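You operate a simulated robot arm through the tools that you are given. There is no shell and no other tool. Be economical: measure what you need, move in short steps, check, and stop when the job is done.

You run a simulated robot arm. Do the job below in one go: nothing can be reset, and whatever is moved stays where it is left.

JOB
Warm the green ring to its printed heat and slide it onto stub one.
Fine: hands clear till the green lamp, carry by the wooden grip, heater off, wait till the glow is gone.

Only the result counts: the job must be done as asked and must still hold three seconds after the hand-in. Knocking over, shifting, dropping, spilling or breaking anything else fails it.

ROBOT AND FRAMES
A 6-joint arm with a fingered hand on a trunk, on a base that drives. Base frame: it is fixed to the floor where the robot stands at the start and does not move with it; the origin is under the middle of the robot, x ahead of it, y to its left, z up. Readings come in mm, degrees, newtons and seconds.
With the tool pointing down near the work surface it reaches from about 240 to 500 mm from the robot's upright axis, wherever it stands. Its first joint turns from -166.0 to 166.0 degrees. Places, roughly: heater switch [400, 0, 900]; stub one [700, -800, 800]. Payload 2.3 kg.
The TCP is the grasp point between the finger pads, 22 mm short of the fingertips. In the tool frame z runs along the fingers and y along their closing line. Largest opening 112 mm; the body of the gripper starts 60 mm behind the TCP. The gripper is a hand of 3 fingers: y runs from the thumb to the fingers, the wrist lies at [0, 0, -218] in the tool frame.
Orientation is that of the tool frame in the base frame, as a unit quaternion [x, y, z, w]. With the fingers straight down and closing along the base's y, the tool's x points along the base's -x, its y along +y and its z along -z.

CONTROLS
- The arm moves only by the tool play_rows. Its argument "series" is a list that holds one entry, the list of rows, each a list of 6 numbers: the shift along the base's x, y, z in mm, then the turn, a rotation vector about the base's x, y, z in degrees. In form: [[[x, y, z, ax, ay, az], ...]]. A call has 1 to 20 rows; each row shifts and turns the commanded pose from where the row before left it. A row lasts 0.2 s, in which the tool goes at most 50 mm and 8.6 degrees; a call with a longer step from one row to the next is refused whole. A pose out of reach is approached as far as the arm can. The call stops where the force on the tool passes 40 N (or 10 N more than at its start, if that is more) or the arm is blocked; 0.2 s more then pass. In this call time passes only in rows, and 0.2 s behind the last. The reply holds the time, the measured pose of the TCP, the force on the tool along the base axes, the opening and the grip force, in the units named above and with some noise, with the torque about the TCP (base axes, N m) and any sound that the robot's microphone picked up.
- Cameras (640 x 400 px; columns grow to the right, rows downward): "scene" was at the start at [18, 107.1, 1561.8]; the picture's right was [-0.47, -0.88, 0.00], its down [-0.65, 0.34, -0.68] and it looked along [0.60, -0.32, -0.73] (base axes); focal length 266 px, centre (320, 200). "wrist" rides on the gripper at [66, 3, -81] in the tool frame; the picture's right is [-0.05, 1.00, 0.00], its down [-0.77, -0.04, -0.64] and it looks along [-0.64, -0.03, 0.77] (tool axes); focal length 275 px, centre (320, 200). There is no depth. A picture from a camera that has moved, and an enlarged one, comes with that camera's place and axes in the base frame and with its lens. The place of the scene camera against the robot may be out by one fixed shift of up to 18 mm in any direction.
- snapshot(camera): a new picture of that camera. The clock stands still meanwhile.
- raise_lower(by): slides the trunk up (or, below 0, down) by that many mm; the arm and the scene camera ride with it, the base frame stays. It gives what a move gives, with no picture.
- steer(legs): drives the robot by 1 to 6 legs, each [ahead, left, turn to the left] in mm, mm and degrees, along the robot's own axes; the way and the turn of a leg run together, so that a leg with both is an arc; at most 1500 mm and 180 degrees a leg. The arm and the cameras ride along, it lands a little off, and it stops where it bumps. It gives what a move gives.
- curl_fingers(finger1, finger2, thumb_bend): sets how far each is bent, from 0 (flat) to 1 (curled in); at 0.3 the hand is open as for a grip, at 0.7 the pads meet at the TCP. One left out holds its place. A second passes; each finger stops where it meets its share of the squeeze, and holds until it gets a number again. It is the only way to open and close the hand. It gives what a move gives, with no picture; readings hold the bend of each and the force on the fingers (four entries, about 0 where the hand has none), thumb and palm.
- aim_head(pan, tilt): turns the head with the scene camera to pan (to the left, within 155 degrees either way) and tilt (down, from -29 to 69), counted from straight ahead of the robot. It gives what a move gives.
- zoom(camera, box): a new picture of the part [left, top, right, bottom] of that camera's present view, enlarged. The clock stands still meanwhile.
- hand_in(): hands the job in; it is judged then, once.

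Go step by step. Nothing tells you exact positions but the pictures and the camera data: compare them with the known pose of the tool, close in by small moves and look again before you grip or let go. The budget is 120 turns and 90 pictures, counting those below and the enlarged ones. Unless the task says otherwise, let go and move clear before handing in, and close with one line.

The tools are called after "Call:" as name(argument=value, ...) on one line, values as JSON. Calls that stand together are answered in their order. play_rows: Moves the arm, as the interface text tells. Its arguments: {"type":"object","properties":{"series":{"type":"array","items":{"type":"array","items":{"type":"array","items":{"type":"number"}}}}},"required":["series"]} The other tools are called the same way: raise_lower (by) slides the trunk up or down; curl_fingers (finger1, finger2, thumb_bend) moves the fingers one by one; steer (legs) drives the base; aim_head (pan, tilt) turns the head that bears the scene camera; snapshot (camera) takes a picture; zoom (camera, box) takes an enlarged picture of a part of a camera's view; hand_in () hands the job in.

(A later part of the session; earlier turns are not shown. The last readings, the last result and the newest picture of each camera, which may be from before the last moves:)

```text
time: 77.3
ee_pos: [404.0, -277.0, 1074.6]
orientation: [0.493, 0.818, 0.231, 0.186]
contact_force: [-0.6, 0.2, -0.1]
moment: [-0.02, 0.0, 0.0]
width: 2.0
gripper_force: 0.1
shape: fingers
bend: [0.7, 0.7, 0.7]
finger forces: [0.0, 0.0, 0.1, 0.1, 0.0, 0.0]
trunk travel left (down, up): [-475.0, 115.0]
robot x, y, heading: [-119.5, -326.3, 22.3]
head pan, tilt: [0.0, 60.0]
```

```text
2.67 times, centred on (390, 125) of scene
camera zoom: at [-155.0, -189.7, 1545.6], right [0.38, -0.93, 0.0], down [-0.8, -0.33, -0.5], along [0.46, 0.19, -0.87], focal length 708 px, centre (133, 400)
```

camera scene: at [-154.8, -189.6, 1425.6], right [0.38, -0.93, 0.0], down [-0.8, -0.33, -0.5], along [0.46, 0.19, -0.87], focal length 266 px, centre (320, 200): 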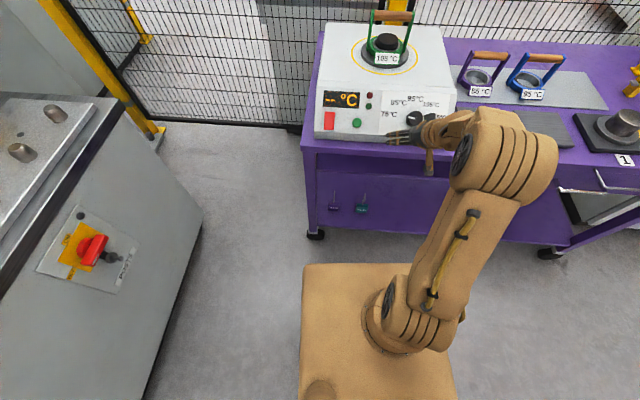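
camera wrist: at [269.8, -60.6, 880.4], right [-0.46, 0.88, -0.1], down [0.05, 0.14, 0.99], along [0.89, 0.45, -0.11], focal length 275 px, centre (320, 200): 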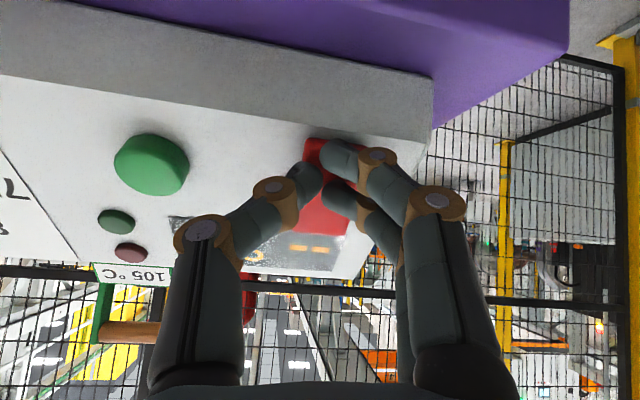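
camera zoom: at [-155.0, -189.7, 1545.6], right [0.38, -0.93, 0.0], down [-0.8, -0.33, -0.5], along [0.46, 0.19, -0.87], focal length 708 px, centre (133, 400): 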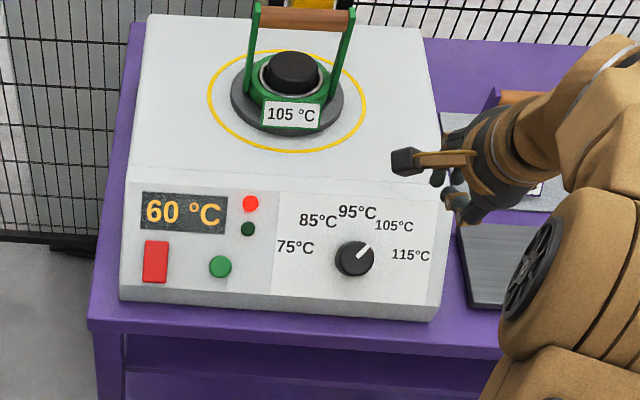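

60 °C and rising. I finish orienting, half-open the hand and wait clear of the zone.

Call:
curl_fingers(finger1=0.45, finger2=0.45, thumb_bend=0.45)

Call:
play_rows(series=[[[0, 0, 0, 3.24, 1.32, -5], [0, 0, 0, 0, 0, 0], [0, 0, 0, 0, 0, 0], [0, 0, 0, 0, 0, 0], [0, 0, 0, 0, 0, 0], [0, 0, 0, 0, 0, 0], [0, 0, 0, 0, 0, 0], [0, 0, 0, 0, 0, 0], [0, 0, 0, 0, 0, 0], [0, 0, 0, 0, 0, 0], [0, 0, 0, 0, 0, 0], [0, 0, 0, 0, 0, 0], [0, 0, 0, 0, 0, 0], [0, 0, 0, 0, 0, 0], [0, 0, 0, 0, 0, 0], [0, 0, 0, 0, 0, 0], [0, 0, 0, 0, 0, 0], [0, 0, 0, 0, 0, 0], [0, 0, 0, 0, 0, 0], [0, 0, 0, 0, 0, 0]]])

Call:
play_rows(series=[[[0, 0, 0, 0, 0, 0], [0, 0, 0, 0, 0, 0], [0, 0, 0, 0, 0, 0], [0, 0, 0, 0, 0, 0], [0, 0, 0, 0, 0, 0], [0, 0, 0, 0, 0, 0], [0, 0, 0, 0, 0, 0], [0, 0, 0, 0, 0, 0], [0, 0, 0, 0, 0, 0], [0, 0, 0, 0, 0, 0]]])

Call:
zoom(camera="scene", box=[310, 50, 470, 200])

```text
time: 78.3
ee_pos: [404.8, -277.4, 1073.5]
orientation: [0.493, 0.818, 0.231, 0.187]
contact_force: [-1.1, 0.3, 1.1]
moment: [-0.01, 0.01, 0.01]
width: 68.7
gripper_force: 0.0
shape: fingers
bend: [0.45, 0.45, 0.45]
finger forces: [0.1, 0.0, 0.0, 0.0, 0.0, 0.0]
trunk travel left (down, up): [-475.0, 115.0]
robot x, y, heading: [-120.6, -328.4, 22.4]
head pan, tilt: [0.0, 60.0]
```

```text
time: 82.5
ee_pos: [404.6, -277.5, 1074.5]
orientation: [0.535, 0.791, 0.24, 0.173]
contact_force: [-0.1, -1.0, -0.6]
moment: [-0.02, 0.03, 0.04]
width: 68.9
gripper_force: 0.0
shape: fingers
bend: [0.45, 0.45, 0.45]
finger forces: [0.0, 0.0, 0.0, 0.0, 0.0, 0.0]
trunk travel left (down, up): [-475.0, 115.0]
robot x, y, heading: [-116.1, -324.6, 22.1]
head pan, tilt: [0.0, 60.0]
```

```text
time: 84.7
ee_pos: [404.0, -276.9, 1074.5]
orientation: [0.535, 0.792, 0.239, 0.173]
contact_force: [0.3, 0.1, -0.6]
moment: [-0.01, 0.0, -0.03]
width: 68.9
gripper_force: 0.0
shape: fingers
bend: [0.45, 0.45, 0.45]
finger forces: [0.0, 0.0, 0.0, 0.0, 0.0, 0.1]
trunk travel left (down, up): [-475.0, 115.0]
robot x, y, heading: [-114.4, -325.3, 22.1]
head pan, tilt: [0.0, 60.0]
```

```text
2.67 times, centred on (390, 125) of scene
camera zoom: at [-155.0, -189.7, 1545.6], right [0.38, -0.93, 0.0], down [-0.8, -0.33, -0.5], along [0.46, 0.19, -0.87], focal length 708 px, centre (133, 400)
```

zoom: 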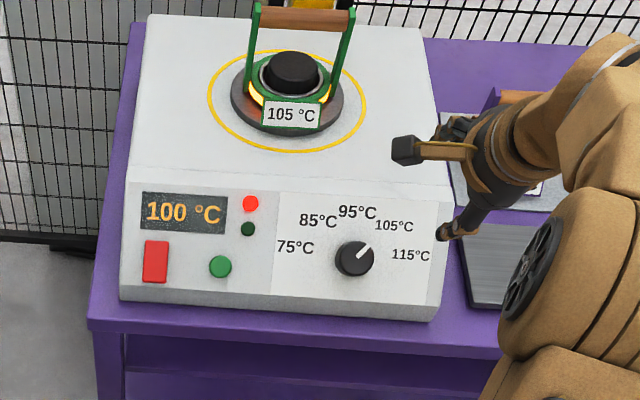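

100 °C and the ring glows. A few seconds more.

Call:
play_rows(series=[[[0, 0, 0, 0, 0, 0], [0, 0, 0, 0, 0, 0], [0, 0, 0, 0, 0, 0], [0, 0, 0, 0, 0, 0], [0, 0, 0, 0, 0, 0], [0, 0, 0, 0, 0, 0], [0, 0, 0, 0, 0, 0], [0, 0, 0, 0, 0, 0], [0, 0, 0, 0, 0, 0], [0, 0, 0, 0, 0, 0], [0, 0, 0, 0, 0, 0], [0, 0, 0, 0, 0, 0], [0, 0, 0, 0, 0, 0], [0, 0, 0, 0, 0, 0], [0, 0, 0, 0, 0, 0]]])

Call:
zoom(camera="scene", box=[310, 50, 470, 200])

```text
time: 87.9
ee_pos: [404.9, -276.9, 1074.4]
orientation: [0.536, 0.791, 0.24, 0.173]
contact_force: [0.2, -0.7, -0.4]
moment: [-0.01, 0.04, 0.02]
width: 68.9
gripper_force: 0.1
shape: fingers
bend: [0.45, 0.45, 0.45]
finger forces: [0.0, 0.0, 0.1, 0.0, 0.0, 0.0]
trunk travel left (down, up): [-475.0, 115.0]
robot x, y, heading: [-116.1, -328.4, 22.4]
head pan, tilt: [0.0, 60.0]
```

```text
2.67 times, centred on (390, 125) of scene
camera zoom: at [-155.0, -189.7, 1545.5], right [0.38, -0.93, 0.0], down [-0.8, -0.33, -0.5], along [0.46, 0.19, -0.87], focal length 708 px, centre (133, 400)
```

zoom: 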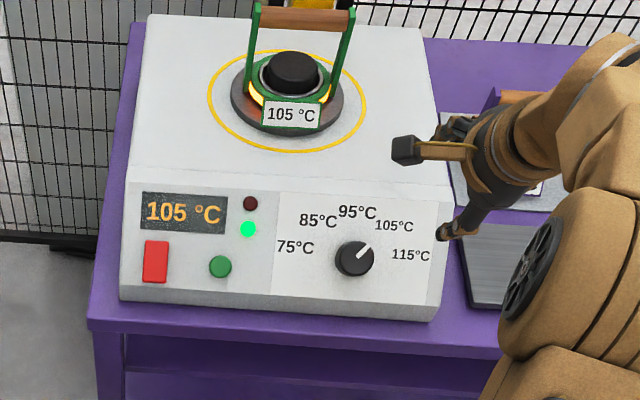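

Green lamp is on at 105 °C. Before lifting, I drive right to survey stub one precisely, so the carry can be quick; first stop 420 mm.

Call:
steer(legs=[[0, -420, 0]])

Call:
snapshot(camera="wrist")

```text
time: 90.5
ee_pos: [558.8, -660.1, 1073.7]
orientation: [0.539, 0.788, 0.24, 0.175]
contact_force: [-0.4, -0.2, -0.4]
moment: [0.02, 0.0, 0.02]
width: 68.8
gripper_force: 0.0
shape: fingers
bend: [0.45, 0.45, 0.45]
finger forces: [0.0, 0.0, 0.0, 0.0, 0.0, 0.0]
trunk travel left (down, up): [-475.0, 115.0]
robot x, y, heading: [37.4, -705.5, 21.9]
head pan, tilt: [0.0, 60.0]
```

```text
30 pictures are left
camera wrist: at [493.7, -612.8, 1142.5], right [0.78, 0.26, 0.57], down [-0.09, -0.85, 0.52], along [0.62, -0.45, -0.64], focal length 275 px, centre (320, 200)
```

wrist: 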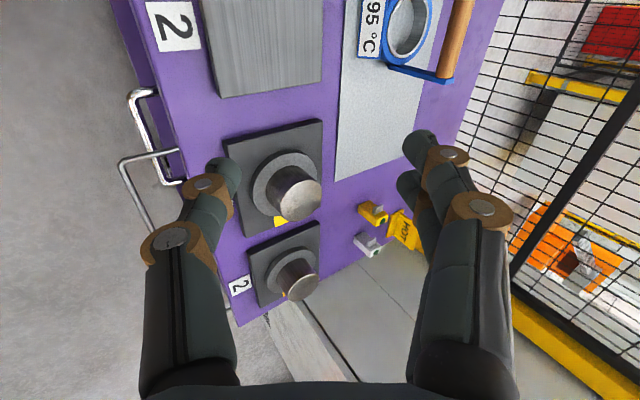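

Stub one is at the centre, stub two beyond. Zoom here, then again after another 150 mm for stereo.

Call:
zoom(camera="wrist", box=[210, 110, 370, 240])

Call:
steer(legs=[[0, -170, 0]])

Call:
zoom(camera="wrist", box=[170, 0, 470, 180])

```text
3.08 times, centred on (290, 175) of wrist
camera zoom: at [493.7, -612.8, 1142.5], right [0.78, 0.26, 0.57], down [-0.09, -0.85, 0.52], along [0.62, -0.45, -0.64], focal length 847 px, centre (412, 277)
```

zoom: 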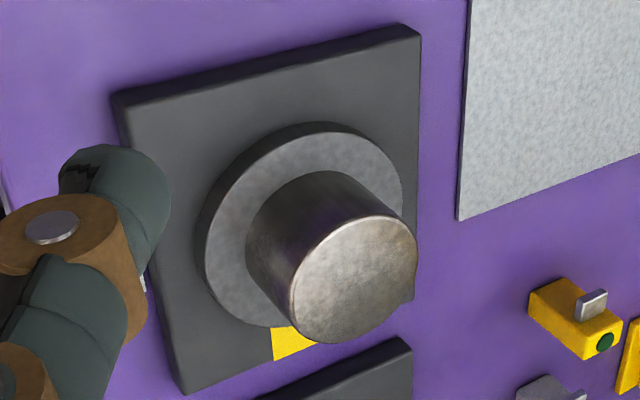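

```text
time: 91.9
ee_pos: [621.2, -815.8, 1074.0]
orientation: [0.539, 0.789, 0.239, 0.173]
contact_force: [-0.3, -1.1, 0.7]
moment: [0.02, -0.03, 0.02]
width: 68.5
gripper_force: 0.0
shape: fingers
bend: [0.45, 0.45, 0.45]
finger forces: [0.1, 0.0, 0.0, 0.0, 0.0, 0.0]
trunk travel left (down, up): [-475.0, 115.0]
robot x, y, heading: [97.1, -860.2, 21.7]
head pan, tilt: [0.0, 60.0]
```

```text
2.13 times, centred on (320, 90) of wrist
camera zoom: at [556.4, -768.5, 1142.4], right [0.78, 0.26, 0.57], down [-0.09, -0.85, 0.52], along [0.62, -0.45, -0.64], focal length 587 px, centre (320, 435)
```

zoom: 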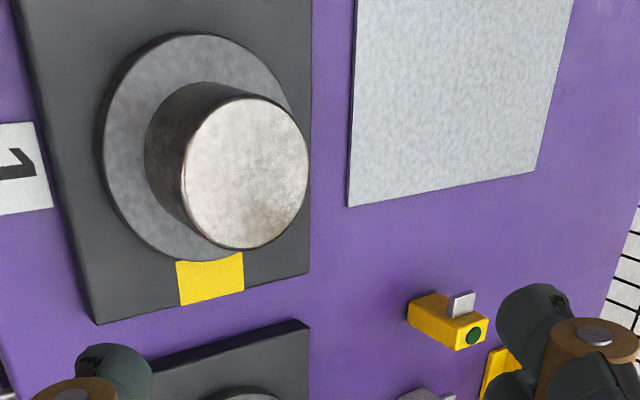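

Stub one top: ≈ (713, −800, 878). Now I drive back to the heater, left of the ring, to view the ring and bar from the side.

Call:
steer(legs=[[0, 815, 0], [225, 0, 0]])

Call:
snapshot(camera="wrist")

Call:
snapshot(camera="scene")

```text
time: 97.7
ee_pos: [531.5, 32.3, 1073.5]
orientation: [0.542, 0.786, 0.238, 0.176]
contact_force: [-1.0, 0.6, 0.4]
moment: [0.02, 0.03, -0.03]
width: 68.7
gripper_force: 0.1
shape: fingers
bend: [0.45, 0.45, 0.45]
finger forces: [0.0, 0.1, 0.1, 0.0, 0.0, 0.0]
trunk travel left (down, up): [-475.0, 115.0]
robot x, y, heading: [8.8, -5.8, 21.0]
head pan, tilt: [0.0, 60.0]
```

```text
27 pictures are left
camera wrist: at [466.4, 80.3, 1142.2], right [0.78, 0.25, 0.57], down [-0.1, -0.85, 0.52], along [0.61, -0.46, -0.64], focal length 275 px, centre (320, 200)
```

wrist: 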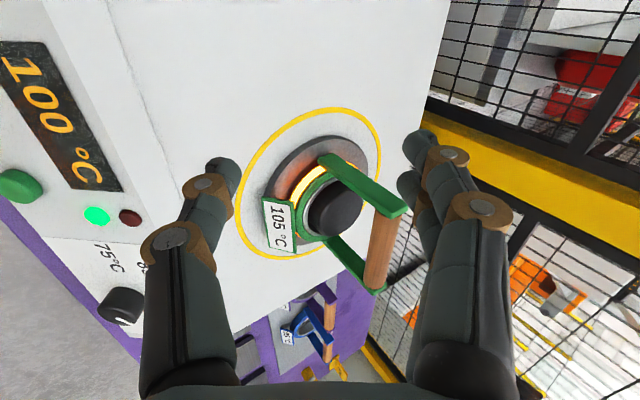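

```text
26 pictures are left
camera scene: at [-27.3, 129.9, 1545.5], right [0.36, -0.93, 0.0], down [-0.81, -0.31, -0.5], along [0.47, 0.18, -0.87], focal length 266 px, centre (320, 200)
```

scene: 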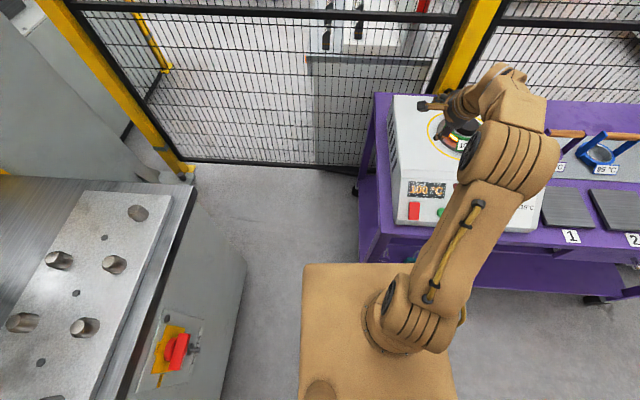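

I drive right 150 and ahead 40 so the bar comes into comfortable reach, then look again.

Call:
steer(legs=[[0, -150, 0], [40, 0, 0]])

Call:
snapshot(camera="wrist")

```text
time: 99.5
ee_pos: [624.5, -94.1, 1073.8]
orientation: [0.544, 0.785, 0.237, 0.176]
contact_force: [1.0, 0.8, -1.4]
moment: [0.01, 0.01, -0.01]
width: 68.6
gripper_force: 0.1
shape: fingers
bend: [0.45, 0.45, 0.45]
finger forces: [0.0, 0.1, 0.0, 0.0, 0.1, 0.1]
trunk travel left (down, up): [-475.0, 115.0]
robot x, y, heading: [100.5, -130.6, 20.8]
head pan, tilt: [0.0, 60.0]
```

```text
25 pictures are left
camera wrist: at [559.0, -45.7, 1141.8], right [0.79, 0.25, 0.56], down [-0.1, -0.85, 0.52], along [0.61, -0.46, -0.64], focal length 275 px, centre (320, 200)
```

wrist: 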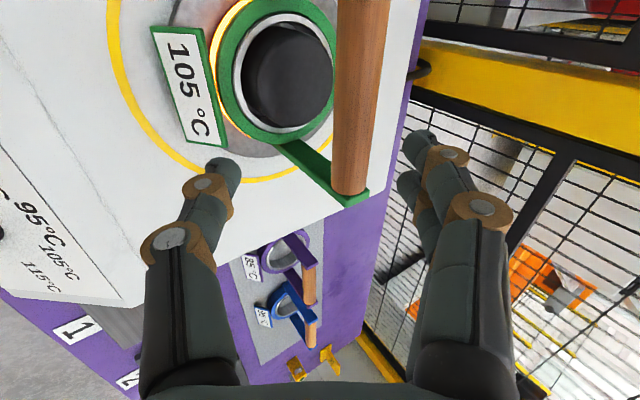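

Bar ≈ (668, −70, 1030), ring centre ≈ (670, −69, 950). I centre the hand on the bar's line, advance part way and check.

Call:
play_rows(series=[[[10.8, 10.6, 9.6, 0, 0, 0], [9.3, 3.2, -14.4, 0, 0, 0], [9.3, 3.2, -14.4, 0, 0, 0]]])

Call:
snapshot(camera="wrist")

```text
time: 100.3
ee_pos: [651.7, -75.6, 1054.7]
orientation: [0.544, 0.785, 0.238, 0.176]
contact_force: [-0.2, -0.8, -0.4]
moment: [0.03, -0.01, -0.04]
width: 69.0
gripper_force: 0.0
shape: fingers
bend: [0.45, 0.45, 0.45]
finger forces: [0.1, 0.0, 0.1, 0.0, 0.0, 0.1]
trunk travel left (down, up): [-475.0, 115.0]
robot x, y, heading: [97.3, -130.0, 20.9]
head pan, tilt: [0.0, 60.0]
```

```text
24 pictures are left
camera wrist: at [586.8, -28.7, 1122.7], right [0.79, 0.25, 0.57], down [-0.1, -0.85, 0.52], along [0.61, -0.46, -0.64], focal length 275 px, centre (320, 200)
```

wrist: 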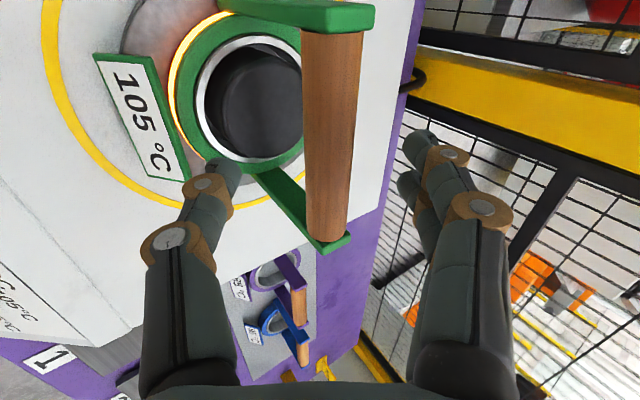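

Nearly centred. I shift 4 mm and advance 28 mm so the bar sits between the pads.

Call:
play_rows(series=[[[3, 1.2, 2.3, 0, 0, 0], [7.5, 2.5, -11.5, 0, 0, 0], [7.5, 2.5, -11.5, 0, 0, 0]]])

Call:
snapshot(camera="wrist")

```text
time: 101.1
ee_pos: [668.7, -69.5, 1033.1]
orientation: [0.544, 0.785, 0.238, 0.177]
contact_force: [0.8, 0.4, 0.0]
moment: [-0.02, 0.0, -0.01]
width: 69.0
gripper_force: 0.0
shape: fingers
bend: [0.45, 0.45, 0.45]
finger forces: [0.1, 0.0, 0.0, 0.0, 0.0, 0.0]
trunk travel left (down, up): [-475.0, 115.0]
robot x, y, heading: [96.8, -131.0, 21.0]
head pan, tilt: [0.0, 60.0]
```

```text
23 pictures are left
camera wrist: at [605.4, -21.4, 1101.7], right [0.79, 0.25, 0.57], down [-0.1, -0.85, 0.52], along [0.61, -0.46, -0.64], focal length 275 px, centre (320, 200)
```

wrist: 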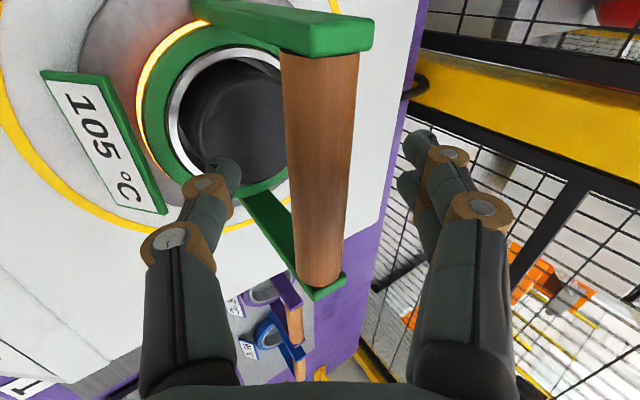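

The bar sits between the pads. I shift 4 mm to its middle and close.

Call:
play_rows(series=[[[-1.6, 4, 0, 0, 0, 0]]])

Call:
curl_fingers(finger1=0.8, finger2=0.8, thumb_bend=0.8)

Call:
snapshot(camera="wrist")

```text
time: 101.5
ee_pos: [668.7, -66.6, 1034.4]
orientation: [0.544, 0.785, 0.239, 0.176]
contact_force: [0.2, 0.4, -0.2]
moment: [0.02, 0.02, 0.02]
width: 69.0
gripper_force: 0.1
shape: fingers
bend: [0.45, 0.45, 0.45]
finger forces: [0.0, 0.0, 0.0, 0.0, 0.1, 0.0]
trunk travel left (down, up): [-475.0, 115.0]
robot x, y, heading: [102.7, -132.0, 20.8]
head pan, tilt: [0.0, 60.0]
```

```text
time: 102.5
ee_pos: [667.7, -67.9, 1033.6]
orientation: [0.545, 0.785, 0.237, 0.176]
contact_force: [0.2, 0.5, -0.2]
moment: [0.05, 0.06, 0.02]
width: 15.3
gripper_force: 17.4
shape: fingers
bend: [0.7, 0.7, 0.67]
finger forces: [8.0, 8.1, 0.0, 0.0, 18.3, 0.1]
trunk travel left (down, up): [-475.0, 115.0]
robot x, y, heading: [100.6, -133.1, 21.0]
head pan, tilt: [0.0, 60.0]
```

```text
22 pictures are left
camera wrist: at [603.8, -18.2, 1102.0], right [0.79, 0.25, 0.57], down [-0.1, -0.85, 0.52], along [0.61, -0.46, -0.64], focal length 275 px, centre (320, 200)
```

wrist: 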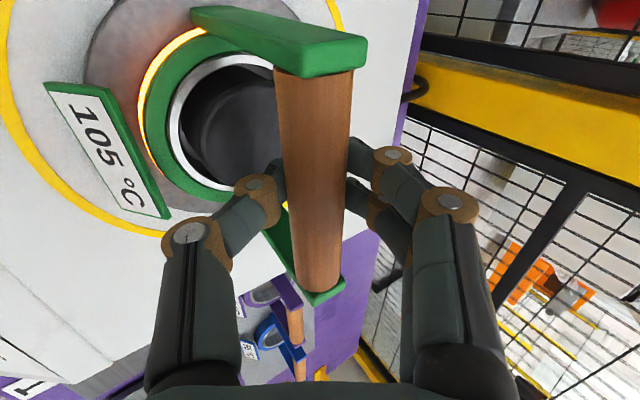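

Firm grip (18 N). I lift straight up off the core.

Call:
play_rows(series=[[[0, 0, 10, 0, 0, 0], [0, 0, 20, 0, 0, 0], [0, 0, 25, 0, 0, 0], [0, 0, 25, 0, 0, 0], [0, 0, 25, 0, 0, 0]]])

Call:
snapshot(camera="wrist")

```text
time: 103.7
ee_pos: [667.8, -69.9, 1139.3]
orientation: [0.546, 0.784, 0.238, 0.176]
contact_force: [0.0, -0.2, -4.3]
moment: [0.03, 0.05, 0.0]
width: 14.6
gripper_force: 16.8
shape: fingers
bend: [0.71, 0.71, 0.67]
finger forces: [7.5, 7.8, 0.0, 0.0, 17.9, 0.0]
trunk travel left (down, up): [-475.0, 115.0]
robot x, y, heading: [101.2, -132.8, 21.1]
head pan, tilt: [0.0, 60.0]
```

```text
21 pictures are left
camera wrist: at [603.0, -20.8, 1207.3], right [0.79, 0.25, 0.56], down [-0.1, -0.85, 0.52], along [0.61, -0.47, -0.64], focal length 275 px, centre (320, 200)
```

wrist: 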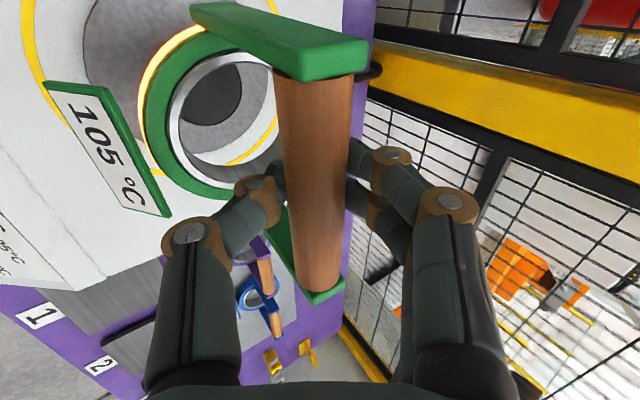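

Lifted cleanly, ring level. I back away and drive right to bring it over stub one.

Call:
steer(legs=[[-222, 0, 0], [0, -697, 0]])

Call:
snapshot(camera="wrist")

```text
time: 108.8
ee_pos: [707.6, -800.9, 1139.0]
orientation: [0.546, 0.783, 0.238, 0.178]
contact_force: [-0.3, -0.2, -3.7]
moment: [0.0, 0.0, 0.01]
width: 14.4
gripper_force: 17.0
shape: fingers
bend: [0.71, 0.71, 0.67]
finger forces: [7.5, 7.7, 0.0, 0.0, 17.8, 0.0]
trunk travel left (down, up): [-475.0, 115.0]
robot x, y, heading: [141.1, -859.8, 20.7]
head pan, tilt: [0.0, 60.0]
```

```text
20 pictures are left
camera wrist: at [643.9, -752.3, 1207.2], right [0.79, 0.25, 0.57], down [-0.11, -0.85, 0.52], along [0.61, -0.47, -0.64], focal length 275 px, centre (320, 200)
```

wrist: 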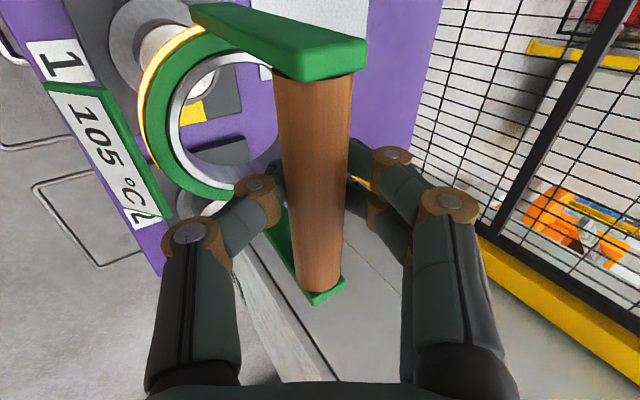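

I fine-shift and descend to just above the stub for a check.

Call:
play_rows(series=[[[1.3, 1.1, -32, 0, 0, 0], [1.3, 1.2, -32, 0, 0, 0], [0, 0, -32, 0, 0, 0], [0, 0, -30, 0, 0, 0]]])

Call:
snapshot(camera="wrist")

Call:
snapshot(camera="scene")

```text
time: 109.8
ee_pos: [710.6, -799.3, 1012.6]
orientation: [0.546, 0.784, 0.237, 0.177]
contact_force: [0.2, 0.4, -3.9]
moment: [0.0, 0.03, 0.02]
width: 13.5
gripper_force: 15.3
shape: fingers
bend: [0.71, 0.71, 0.68]
finger forces: [6.6, 7.3, 0.0, 0.0, 16.8, 0.1]
trunk travel left (down, up): [-475.0, 115.0]
robot x, y, heading: [141.4, -861.6, 20.9]
head pan, tilt: [0.0, 60.0]
```

```text
19 pictures are left
camera wrist: at [646.6, -750.0, 1080.8], right [0.79, 0.25, 0.57], down [-0.11, -0.85, 0.52], along [0.61, -0.47, -0.64], focal length 275 px, centre (320, 200)
```

wrist: 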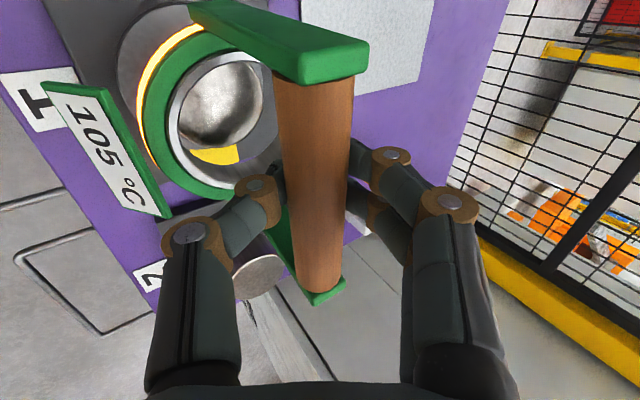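

```text
18 pictures are left
camera scene: at [105.9, -722.5, 1545.6], right [0.35, -0.94, 0.0], down [-0.81, -0.31, -0.5], along [0.47, 0.18, -0.87], focal length 266 px, centre (320, 200)
```

scene: 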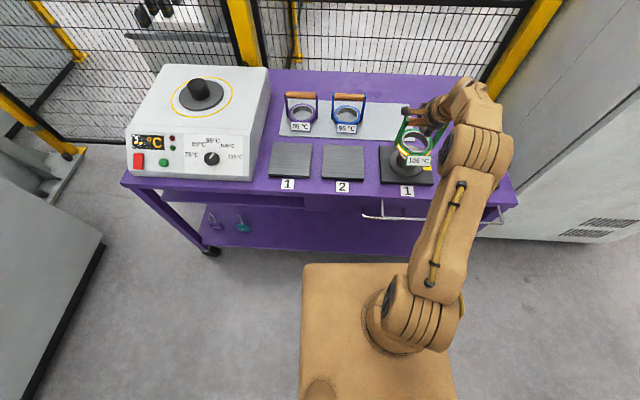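

The stub shows through the bore. I zoom to measure centring.

Call:
zoom(camera="wrist", box=[120, 10, 300, 220])

```text
1.90 times, centred on (210, 115) of wrist
camera zoom: at [646.6, -750.0, 1080.8], right [0.79, 0.25, 0.57], down [-0.11, -0.85, 0.52], along [0.61, -0.47, -0.64], focal length 524 px, centre (530, 362)
```

zoom: 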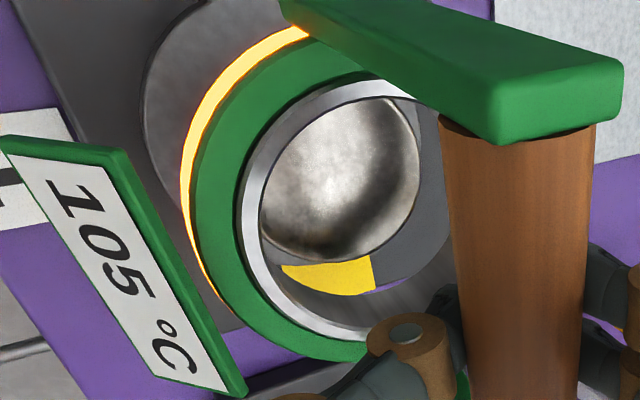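

Correcting about (3, −1) mm and lowering 12 mm, then checking from both cameras.

Call:
play_rows(series=[[[2.8, -1.2, -12, 0, 0, 0]]])

Call:
zoom(camera="wrist", box=[130, 10, 290, 210])

Call:
zoom(camera="scene", box=[360, 90, 460, 200])

```text
time: 110.2
ee_pos: [714.3, -799.6, 1000.0]
orientation: [0.546, 0.784, 0.238, 0.176]
contact_force: [-0.8, 0.7, -4.9]
moment: [0.03, 0.01, -0.03]
width: 13.5
gripper_force: 15.3
shape: fingers
bend: [0.71, 0.71, 0.68]
finger forces: [6.6, 7.4, 0.0, 0.1, 16.7, 0.0]
trunk travel left (down, up): [-475.0, 115.0]
robot x, y, heading: [139.1, -861.6, 20.6]
head pan, tilt: [0.0, 60.0]
```

```text
2.00 times, centred on (210, 110) of wrist
camera zoom: at [649.4, -751.4, 1068.1], right [0.79, 0.25, 0.56], down [-0.11, -0.85, 0.52], along [0.61, -0.47, -0.64], focal length 551 px, centre (540, 380)
```

zoom: 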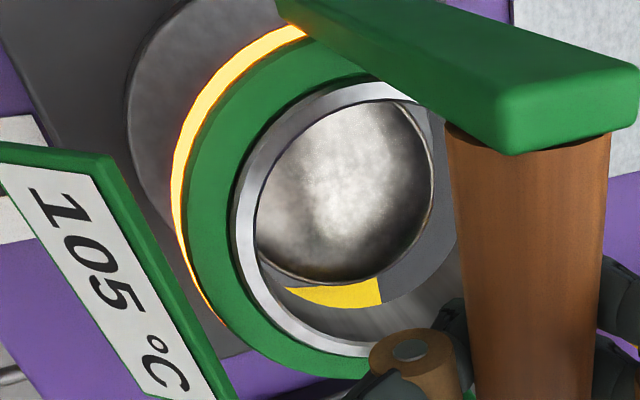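

```text
3.64 times, centred on (410, 145) of scene
camera zoom: at [106.2, -722.6, 1545.6], right [0.35, -0.94, 0.0], down [-0.81, -0.31, -0.5], along [0.47, 0.18, -0.87], focal length 965 px, centre (-7, 400)
```

zoom: 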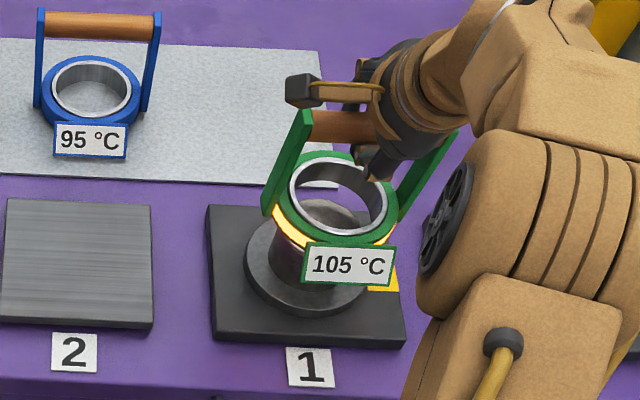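

By careful geometry (stub Ø≈67.6) the ring is concentric within about 1 mm. I lower gently in 3 mm rows, watching force.

Call:
play_rows(series=[[[-0.5, -0.2, -3, 0, 0, 0], [0, 0, -3, 0, 0, 0], [0, 0, -3, 0, 0, 0], [0, 0, -3, 0, 0, 0]]])

Call:
play_rows(series=[[[0, 0, -3, 0, 0, 0], [0, 0, -3, 0, 0, 0]]])

```text
time: 111.2
ee_pos: [712.2, -799.5, 989.0]
orientation: [0.547, 0.783, 0.237, 0.176]
contact_force: [0.7, -0.4, -3.2]
moment: [0.03, -0.02, -0.06]
width: 13.4
gripper_force: 14.9
shape: fingers
bend: [0.71, 0.71, 0.68]
finger forces: [6.6, 7.2, 0.0, 0.1, 16.6, 0.1]
trunk travel left (down, up): [-475.0, 115.0]
robot x, y, heading: [140.8, -858.9, 20.6]
head pan, tilt: [0.0, 60.0]
```

```text
time: 111.8
ee_pos: [713.4, -798.6, 983.8]
orientation: [0.547, 0.783, 0.237, 0.177]
contact_force: [0.7, -1.3, -4.3]
moment: [0.04, 0.03, 0.0]
width: 13.5
gripper_force: 15.5
shape: fingers
bend: [0.71, 0.71, 0.68]
finger forces: [6.5, 7.1, 0.0, 0.0, 16.6, 0.0]
trunk travel left (down, up): [-475.0, 115.0]
robot x, y, heading: [139.2, -858.6, 20.7]
head pan, tilt: [0.0, 60.0]
```

Call:
play_rows(series=[[[0, 0, -3, 0, 0, 0], [0, 0, -3, 0, 0, 0], [0, 0, -3, 0, 0, 0]]])

Call:
zoom(camera="wrist", box=[130, 10, 290, 210])

```text
time: 112.6
ee_pos: [714.1, -799.1, 974.8]
orientation: [0.546, 0.784, 0.237, 0.176]
contact_force: [0.6, -0.3, -4.4]
moment: [0.04, -0.01, -0.02]
width: 13.4
gripper_force: 15.1
shape: fingers
bend: [0.71, 0.71, 0.68]
finger forces: [6.5, 7.2, 0.1, 0.1, 16.6, 0.0]
trunk travel left (down, up): [-475.0, 115.0]
robot x, y, heading: [141.0, -864.2, 20.7]
head pan, tilt: [0.0, 60.0]
```

```text
2.00 times, centred on (210, 110) of wrist
camera zoom: at [649.1, -751.0, 1041.9], right [0.79, 0.25, 0.57], down [-0.11, -0.85, 0.52], along [0.61, -0.47, -0.64], focal length 551 px, centre (540, 380)
```

zoom: 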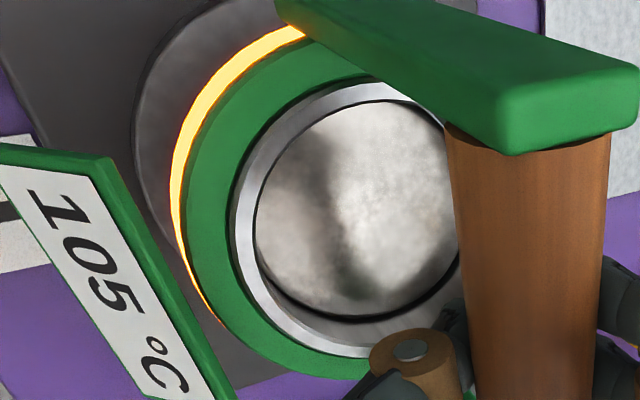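

The stub is entering the bore with no force. I continue down to the seat.

Call:
play_rows(series=[[[0, 0, -4, 0, 0, 0], [0, 0, -4, 0, 0, 0], [0, 0, -4, 0, 0, 0], [0, 0, -4, 0, 0, 0]]])

Call:
play_rows(series=[[[0, 0, -4, 0, 0, 0], [0, 0, -4, 0, 0, 0], [0, 0, -4, 0, 0, 0]]])

```text
time: 113.6
ee_pos: [713.1, -799.4, 956.4]
orientation: [0.546, 0.784, 0.237, 0.176]
contact_force: [-0.3, -0.5, -3.8]
moment: [0.0, 0.01, -0.01]
width: 13.4
gripper_force: 15.2
shape: fingers
bend: [0.71, 0.71, 0.68]
finger forces: [6.3, 7.2, 0.0, 0.0, 16.3, 0.1]
trunk travel left (down, up): [-475.0, 115.0]
robot x, y, heading: [139.6, -860.1, 20.4]
head pan, tilt: [0.0, 60.0]
```

```text
time: 114.4
ee_pos: [712.2, -798.5, 945.5]
orientation: [0.547, 0.783, 0.237, 0.177]
contact_force: [0.2, -0.2, -3.4]
moment: [0.02, 0.01, -0.03]
width: 13.4
gripper_force: 15.4
shape: fingers
bend: [0.71, 0.71, 0.68]
finger forces: [6.3, 7.1, 0.0, 0.0, 16.2, 0.1]
trunk travel left (down, up): [-475.0, 115.0]
robot x, y, heading: [139.2, -860.4, 20.4]
head pan, tilt: [0.0, 60.0]
```

Call:
play_rows(series=[[[0, 0, -3, 0, 0, 0], [0, 0, -3, 0, 0, 0], [0, 0, -3, 0, 0, 0]]])

Call:
zoom(camera="scene", box=[350, 90, 470, 210])

```text
time: 115.2
ee_pos: [711.3, -801.3, 936.8]
orientation: [0.546, 0.784, 0.237, 0.177]
contact_force: [-0.2, -0.3, -4.3]
moment: [0.04, 0.0, -0.02]
width: 13.0
gripper_force: 14.9
shape: fingers
bend: [0.71, 0.71, 0.68]
finger forces: [6.3, 7.2, 0.0, 0.0, 16.2, 0.0]
trunk travel left (down, up): [-475.0, 115.0]
robot x, y, heading: [140.3, -861.2, 20.6]
head pan, tilt: [0.0, 60.0]
```

```text
3.33 times, centred on (410, 150) of scene
camera zoom: at [105.6, -722.6, 1545.6], right [0.35, -0.94, 0.0], down [-0.81, -0.31, -0.5], along [0.47, 0.18, -0.87], focal length 885 px, centre (20, 367)
```

zoom: 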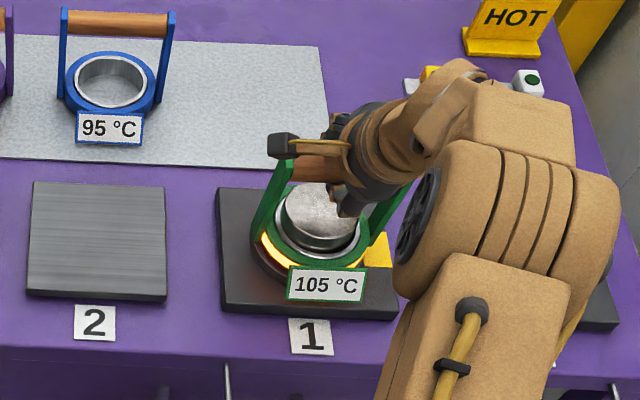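

The ring is around the stub, just above the flange. I continue until it seats.

Call:
play_rows(series=[[[0, 0, -3, 0, 0, 0], [0, 0, -3, 0, 0, 0]]])

Call:
play_rows(series=[[[0, 0, -2, 0, 0, 0], [0, 0, -2, 0, 0, 0]]])

```text
time: 115.8
ee_pos: [712.1, -799.9, 931.6]
orientation: [0.547, 0.783, 0.238, 0.177]
contact_force: [0.2, 2.1, -0.9]
moment: [-0.01, 0.0, 0.02]
width: 10.2
gripper_force: 12.9
shape: fingers
bend: [0.71, 0.71, 0.71]
finger forces: [6.6, 6.4, 0.0, 0.1, 12.7, 0.1]
trunk travel left (down, up): [-475.0, 115.0]
robot x, y, heading: [141.5, -862.0, 20.5]
head pan, tilt: [0.0, 60.0]
```

```text
time: 116.4
ee_pos: [711.6, -798.5, 925.3]
orientation: [0.547, 0.783, 0.237, 0.176]
contact_force: [0.2, 0.2, -3.5]
moment: [0.01, 0.01, 0.0]
width: 0.3
gripper_force: 8.1
shape: fingers
bend: [0.73, 0.73, 0.75]
finger forces: [3.5, 3.9, 0.1, 0.1, 8.4, 0.0]
trunk travel left (down, up): [-475.0, 115.0]
robot x, y, heading: [137.6, -859.8, 20.7]
head pan, tilt: [0.0, 60.0]
```

The ring seems seated, with the fingers slipping along the bar. I look before releasing.

Call:
snapshot(camera="wrist")

```text
12 pictures are left
camera wrist: at [648.2, -751.0, 994.2], right [0.79, 0.25, 0.56], down [-0.11, -0.85, 0.52], along [0.61, -0.47, -0.64], focal length 275 px, centre (320, 200)
```

wrist: 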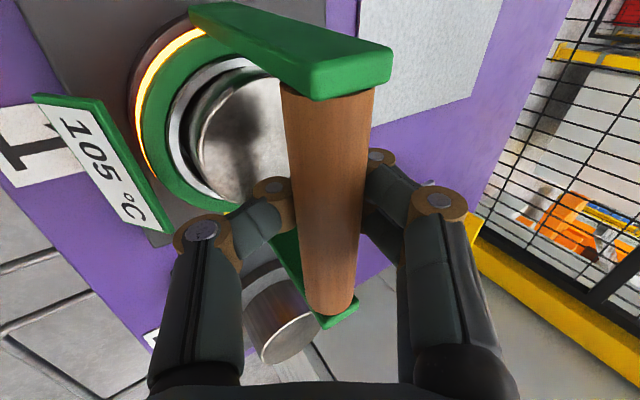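

The ring is on the flange around the stub. I open the hand and withdraw back-up along the tool axis.

Call:
curl_fingers(finger1=0.45, finger2=0.45, thumb_bend=0.47)

Call:
play_rows(series=[[[-5.3, -1.8, 8.2, 0, 0, 0], [-10.7, -3.6, 16.5, 0, 0, 0], [-16, -5.4, 24.7, 0, 0, 0], [-21, -7, 33, 0, 0, 0], [-21, -7, 33, 0, 0, 0]]])

Call:
snapshot(camera="wrist")

```text
time: 117.4
ee_pos: [712.0, -800.4, 926.7]
orientation: [0.547, 0.783, 0.237, 0.177]
contact_force: [0.0, 0.0, 0.8]
moment: [-0.03, 0.0, 0.02]
width: 65.7
gripper_force: 0.1
shape: fingers
bend: [0.45, 0.45, 0.47]
finger forces: [0.0, 0.0, 0.0, 0.1, 0.0, 0.0]
trunk travel left (down, up): [-475.0, 115.0]
robot x, y, heading: [138.9, -858.4, 20.8]
head pan, tilt: [0.0, 60.0]
```

```text
time: 118.6
ee_pos: [637.1, -826.8, 1043.5]
orientation: [0.546, 0.783, 0.238, 0.177]
contact_force: [-0.5, 0.1, 0.2]
moment: [0.0, 0.0, 0.04]
width: 66.3
gripper_force: 0.0
shape: fingers
bend: [0.45, 0.45, 0.47]
finger forces: [0.1, 0.0, 0.1, 0.0, 0.0, 0.0]
trunk travel left (down, up): [-475.0, 115.0]
robot x, y, heading: [141.9, -859.0, 20.6]
head pan, tilt: [0.0, 60.0]
```

```text
11 pictures are left
camera wrist: at [572.1, -778.5, 1111.6], right [0.79, 0.25, 0.57], down [-0.11, -0.85, 0.52], along [0.61, -0.47, -0.64], focal length 275 px, centre (320, 200)
```

wrist: 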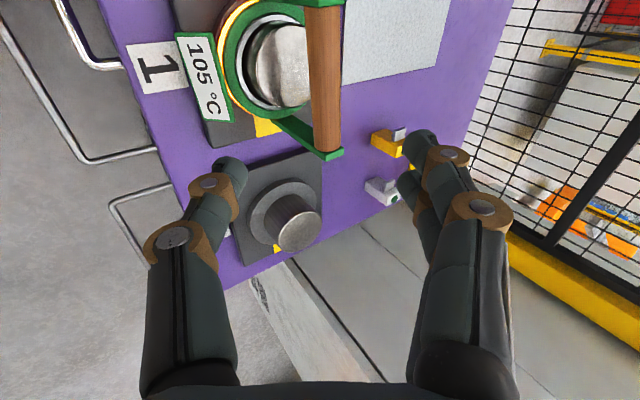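

The ring sits on stub one. Now the heater must go off: I drive back to the panel position and re-orient the hand for pressing.

Call:
steer(legs=[[-50, 0, 1.4], [0, 590, 0]])

Call:
play_rows(series=[[[-5, -2, 5, -4.27, -1.44, 6.59], [-5, -2, 5, -4.27, -1.44, 6.59], [0, 0, 0, -4.27, -1.44, 6.59], [0, 0, 0, -4.27, -1.44, 6.59], [0, 0, 0, -4.27, -1.44, 6.59], [0, 0, 0, -4.27, -1.44, 6.59], [0, 0, 0, -4.27, -1.44, 6.59], [0, 0, 0, -4.27, -1.44, 6.59], [0, 0, 0, -4.27, -1.44, 6.59], [0, 0, 0, -4.27, -1.44, 6.59], [0, 0, 0, -4.27, -1.44, 6.59]]])

Call:
curl_fingers(finger1=0.7, finger2=0.7, thumb_bend=0.7)

```text
time: 122.6
ee_pos: [358.6, -266.0, 1042.5]
orientation: [0.532, 0.793, 0.241, 0.173]
contact_force: [0.8, 0.4, -0.4]
moment: [-0.01, 0.03, 0.02]
width: 66.0
gripper_force: 0.1
shape: fingers
bend: [0.45, 0.45, 0.47]
finger forces: [0.1, 0.0, 0.0, 0.0, 0.0, 0.0]
trunk travel left (down, up): [-475.0, 115.0]
robot x, y, heading: [-138.7, -320.9, 22.5]
head pan, tilt: [0.0, 60.0]
```

```text
time: 125.0
ee_pos: [347.8, -270.6, 1052.4]
orientation: [-0.166, 0.943, 0.044, 0.284]
contact_force: [0.4, 0.6, -0.3]
moment: [-0.02, 0.02, -0.01]
width: 65.8
gripper_force: 0.0
shape: fingers
bend: [0.45, 0.45, 0.47]
finger forces: [0.1, 0.0, 0.1, 0.0, 0.0, 0.0]
trunk travel left (down, up): [-475.0, 115.0]
robot x, y, heading: [-138.5, -315.5, 22.9]
head pan, tilt: [0.0, 60.0]
```

```text
time: 126.0
ee_pos: [347.1, -272.0, 1051.3]
orientation: [-0.165, 0.944, 0.044, 0.283]
contact_force: [-0.3, 0.4, -0.7]
moment: [0.0, 0.01, -0.01]
width: 2.6
gripper_force: 0.0
shape: fingers
bend: [0.7, 0.7, 0.7]
finger forces: [0.0, 0.0, 0.0, 0.0, 0.1, 0.1]
trunk travel left (down, up): [-475.0, 115.0]
robot x, y, heading: [-136.0, -315.6, 22.8]
head pan, tilt: [0.0, 60.0]
```

Call:
raise_lower(by=-120)

Call:
play_rows(series=[[[0, 42, -5, 2.1, -5.1, 0], [0, 42, -5, 2.1, -5.1, 0], [0, 42, -5, 0, 0, 0], [0, 42, -8, 0, 0, 0], [0, 42, -8, 0, 0, 0], [0, 40, -10, 0, 0, 0]]])

Call:
snapshot(camera="wrist")

```text
time: 127.5
ee_pos: [348.1, -270.3, 931.7]
orientation: [-0.165, 0.944, 0.045, 0.283]
contact_force: [0.1, -0.6, 0.8]
moment: [0.0, 0.03, 0.03]
width: 2.8
gripper_force: 0.1
shape: fingers
bend: [0.7, 0.7, 0.7]
finger forces: [0.0, 0.1, 0.1, 0.0, 0.0, 0.0]
trunk travel left (down, up): [-355.0, 235.0]
robot x, y, heading: [-135.8, -317.3, 22.9]
head pan, tilt: [0.0, 60.0]
```

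```text
time: 128.9
ee_pos: [344.6, -36.6, 891.6]
orientation: [-0.158, 0.912, 0.064, 0.372]
contact_force: [0.7, -0.4, -0.5]
moment: [0.03, -0.04, 0.0]
width: 2.7
gripper_force: 0.0
shape: fingers
bend: [0.7, 0.7, 0.7]
finger forces: [0.0, 0.0, 0.1, 0.0, 0.1, 0.1]
out of reach, approached as far as the arm can: row 3, 4
trunk travel left (down, up): [-355.0, 235.0]
robot x, y, heading: [-134.4, -317.1, 22.7]
head pan, tilt: [0.0, 60.0]
```

```text
10 pictures are left
camera wrist: at [244.8, -67.9, 905.1], right [-0.3, 0.95, 0.03], down [0.11, 0.0, 0.99], along [0.95, 0.31, -0.11], focal length 275 px, centre (320, 200)
```

wrist: 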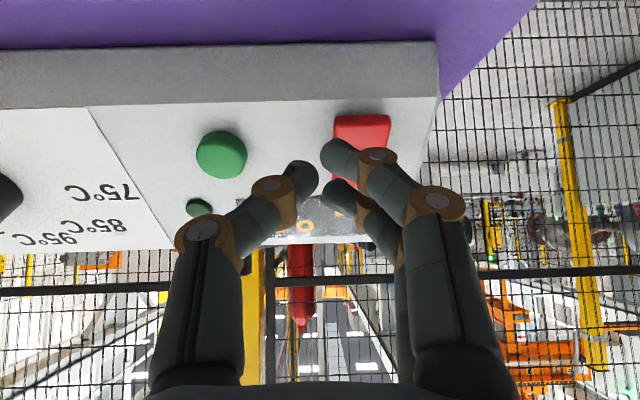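

Call:
play_rows(series=[[[11.4, 21, -15.6, 0, 0, 0], [2, 0.8, -2.2, 0, 0, 0], [2, 0.8, -2.2, 0, 0, 0]]])

Call:
play_rows(series=[[[2, 0.8, -2.2, 0, 0, 0], [2, 0.8, -2.2, 0, 0, 0], [2, 0.8, -2.2, 0, 0, 0]]])

```text
time: 129.7
ee_pos: [361.5, -13.2, 871.9]
orientation: [-0.157, 0.913, 0.064, 0.371]
contact_force: [0.2, -0.1, 0.4]
moment: [0.0, 0.04, 0.02]
width: 2.4
gripper_force: 0.0
shape: fingers
bend: [0.7, 0.7, 0.7]
finger forces: [0.0, 0.0, 0.0, 0.0, 0.1, 0.1]
trunk travel left (down, up): [-355.0, 235.0]
robot x, y, heading: [-135.2, -319.8, 23.1]
head pan, tilt: [0.0, 60.0]
```

```text
time: 130.5
ee_pos: [364.1, -12.9, 868.1]
orientation: [-0.158, 0.912, 0.065, 0.373]
contact_force: [-10.2, 1.7, 11.6]
moment: [0.13, -0.14, 0.15]
width: 2.3
gripper_force: 7.3
shape: fingers
bend: [0.7, 0.72, 0.7]
finger forces: [2.7, 11.3, 0.0, 0.1, 0.9, 0.1]
trunk travel left (down, up): [-355.0, 235.0]
robot x, y, heading: [-139.4, -319.7, 22.9]
head pan, tilt: [0.0, 60.0]
```

Call:
play_rows(series=[[[2, 0.8, -2.2, 0, 0, 0], [2, 0.8, -2.2, 0, 0, 0]]])

Call:
play_rows(series=[[[-13, -5, 14, 0, 0, 0], [-13, -5, 14, 0, 0, 0], [10, -44, 5, 0, 0, 0], [10, -44, 5, 0, 0, 0], [10, -44, 5, 0, 0, 0], [10, -44, 5, 0, 0, 0], [10, -44, 5, 0, 0, 0], [10, -44, 5, 0, 0, 0]]])

Call:
zoom(camera="scene", box=[290, 10, 640, 170])

```text
time: 131.2
ee_pos: [364.7, -11.7, 868.7]
orientation: [-0.158, 0.911, 0.066, 0.376]
contact_force: [-29.1, -7.1, 20.4]
moment: [0.01, 0.02, 0.07]
width: 1.4
gripper_force: 18.8
shape: fingers
bend: [0.72, 0.73, 0.71]
finger forces: [8.2, 14.3, 0.1, 0.0, 15.2, 0.0]
trunk travel left (down, up): [-355.0, 235.0]
robot x, y, heading: [-137.3, -319.5, 22.8]
head pan, tilt: [0.0, 60.0]
stopped in row 2: the force on the tool passed its limit at 41 N (the readings are from after the stop); the commanded pose is now the measured one
```

```text
time: 133.0
ee_pos: [406.0, -283.2, 918.2]
orientation: [-0.159, 0.912, 0.065, 0.372]
contact_force: [0.6, -0.4, -0.1]
moment: [0.02, 0.0, -0.02]
width: 2.4
gripper_force: 0.1
shape: fingers
bend: [0.7, 0.7, 0.7]
finger forces: [0.1, 0.1, 0.0, 0.0, 0.1, 0.1]
trunk travel left (down, up): [-355.0, 235.0]
robot x, y, heading: [-141.0, -316.8, 23.0]
head pan, tilt: [0.0, 60.0]
```

```text
1.83 times, centred on (465, 90) of scene
camera zoom: at [-178.2, -182.4, 1425.6], right [0.39, -0.92, 0.0], down [-0.8, -0.34, -0.5], along [0.46, 0.19, -0.87], focal length 485 px, centre (55, 401)
```

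zoom: 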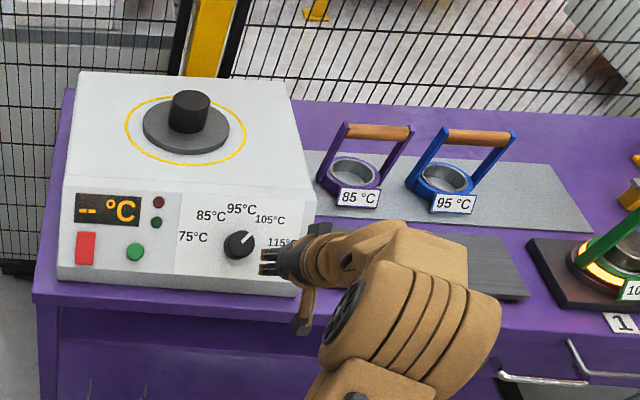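

The display is off ("--"). The ring on stub one still glows; I wait with the hand clear and turn the head toward it.

Call:
aim_head(pan=-30, tilt=45)

Call:
play_rows(series=[[[-13, -5, 14, 0, 0, 0], [-13, -5, 14, 0, 0, 0], [0, 0, 0, 0, 0, 0], [0, 0, 0, 0, 0, 0], [0, 0, 0, 0, 0, 0], [0, 0, 0, 0, 0, 0], [0, 0, 0, 0, 0, 0], [0, 0, 0, 0, 0, 0], [0, 0, 0, 0, 0, 0], [0, 0, 0, 0, 0, 0], [0, 0, 0, 0, 0, 0], [0, 0, 0, 0, 0, 0], [0, 0, 0, 0, 0, 0], [0, 0, 0, 0, 0, 0], [0, 0, 0, 0, 0, 0], [0, 0, 0, 0, 0, 0], [0, 0, 0, 0, 0, 0], [0, 0, 0, 0, 0, 0], [0, 0, 0, 0, 0, 0], [0, 0, 0, 0, 0, 0]]])

Call:
play_rows(series=[[[0, 0, 0, 0, 0, 0], [0, 0, 0, 0, 0, 0], [0, 0, 0, 0, 0, 0], [0, 0, 0, 0, 0, 0], [0, 0, 0, 0, 0, 0], [0, 0, 0, 0, 0, 0], [0, 0, 0, 0, 0, 0], [0, 0, 0, 0, 0, 0], [0, 0, 0, 0, 0, 0], [0, 0, 0, 0, 0, 0], [0, 0, 0, 0, 0, 0], [0, 0, 0, 0, 0, 0], [0, 0, 0, 0, 0, 0], [0, 0, 0, 0, 0, 0], [0, 0, 0, 0, 0, 0], [0, 0, 0, 0, 0, 0], [0, 0, 0, 0, 0, 0], [0, 0, 0, 0, 0, 0], [0, 0, 0, 0, 0, 0], [0, 0, 0, 0, 0, 0]]])

Call:
snapshot(camera="scene")

```text
time: 134.0
ee_pos: [406.9, -282.7, 918.9]
orientation: [-0.159, 0.913, 0.065, 0.371]
contact_force: [0.0, 0.3, 0.3]
moment: [-0.03, 0.0, 0.02]
width: 2.2
gripper_force: 0.0
shape: fingers
bend: [0.7, 0.7, 0.7]
finger forces: [0.1, 0.1, 0.0, 0.1, 0.1, 0.0]
trunk travel left (down, up): [-355.0, 235.0]
robot x, y, heading: [-138.1, -313.3, 22.9]
head pan, tilt: [-30.0, 45.0]
```

```text
time: 138.2
ee_pos: [381.3, -292.6, 946.7]
orientation: [-0.159, 0.912, 0.065, 0.372]
contact_force: [-0.1, 0.0, 0.2]
moment: [0.0, -0.02, -0.01]
width: 2.4
gripper_force: 0.1
shape: fingers
bend: [0.7, 0.7, 0.7]
finger forces: [0.1, 0.1, 0.0, 0.0, 0.1, 0.0]
trunk travel left (down, up): [-355.0, 235.0]
robot x, y, heading: [-139.8, -315.6, 23.0]
head pan, tilt: [-30.0, 45.0]
```

```text
time: 142.4
ee_pos: [380.9, -294.8, 946.8]
orientation: [-0.159, 0.912, 0.065, 0.371]
contact_force: [0.1, -0.8, -0.3]
moment: [-0.01, -0.04, 0.0]
width: 2.5
gripper_force: 0.1
shape: fingers
bend: [0.7, 0.7, 0.7]
finger forces: [0.0, 0.0, 0.0, 0.0, 0.1, 0.0]
trunk travel left (down, up): [-355.0, 235.0]
robot x, y, heading: [-135.9, -315.1, 22.7]
head pan, tilt: [-30.0, 45.0]
```

```text
8 pictures are left
camera scene: at [-159.2, -217.8, 1445.0], right [-0.13, -0.99, 0.0], down [-0.7, 0.09, -0.71], along [0.7, -0.09, -0.71], focal length 266 px, centre (320, 200)
```

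scene: 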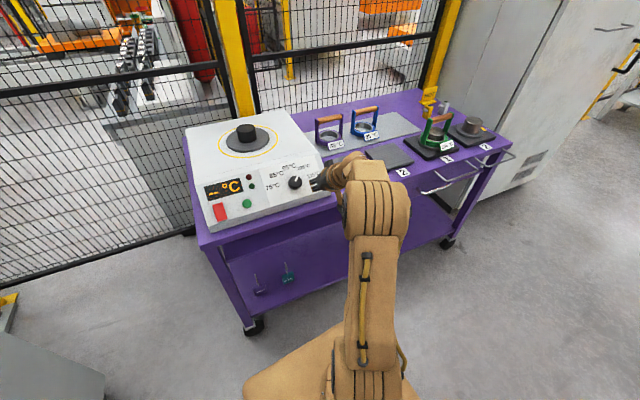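

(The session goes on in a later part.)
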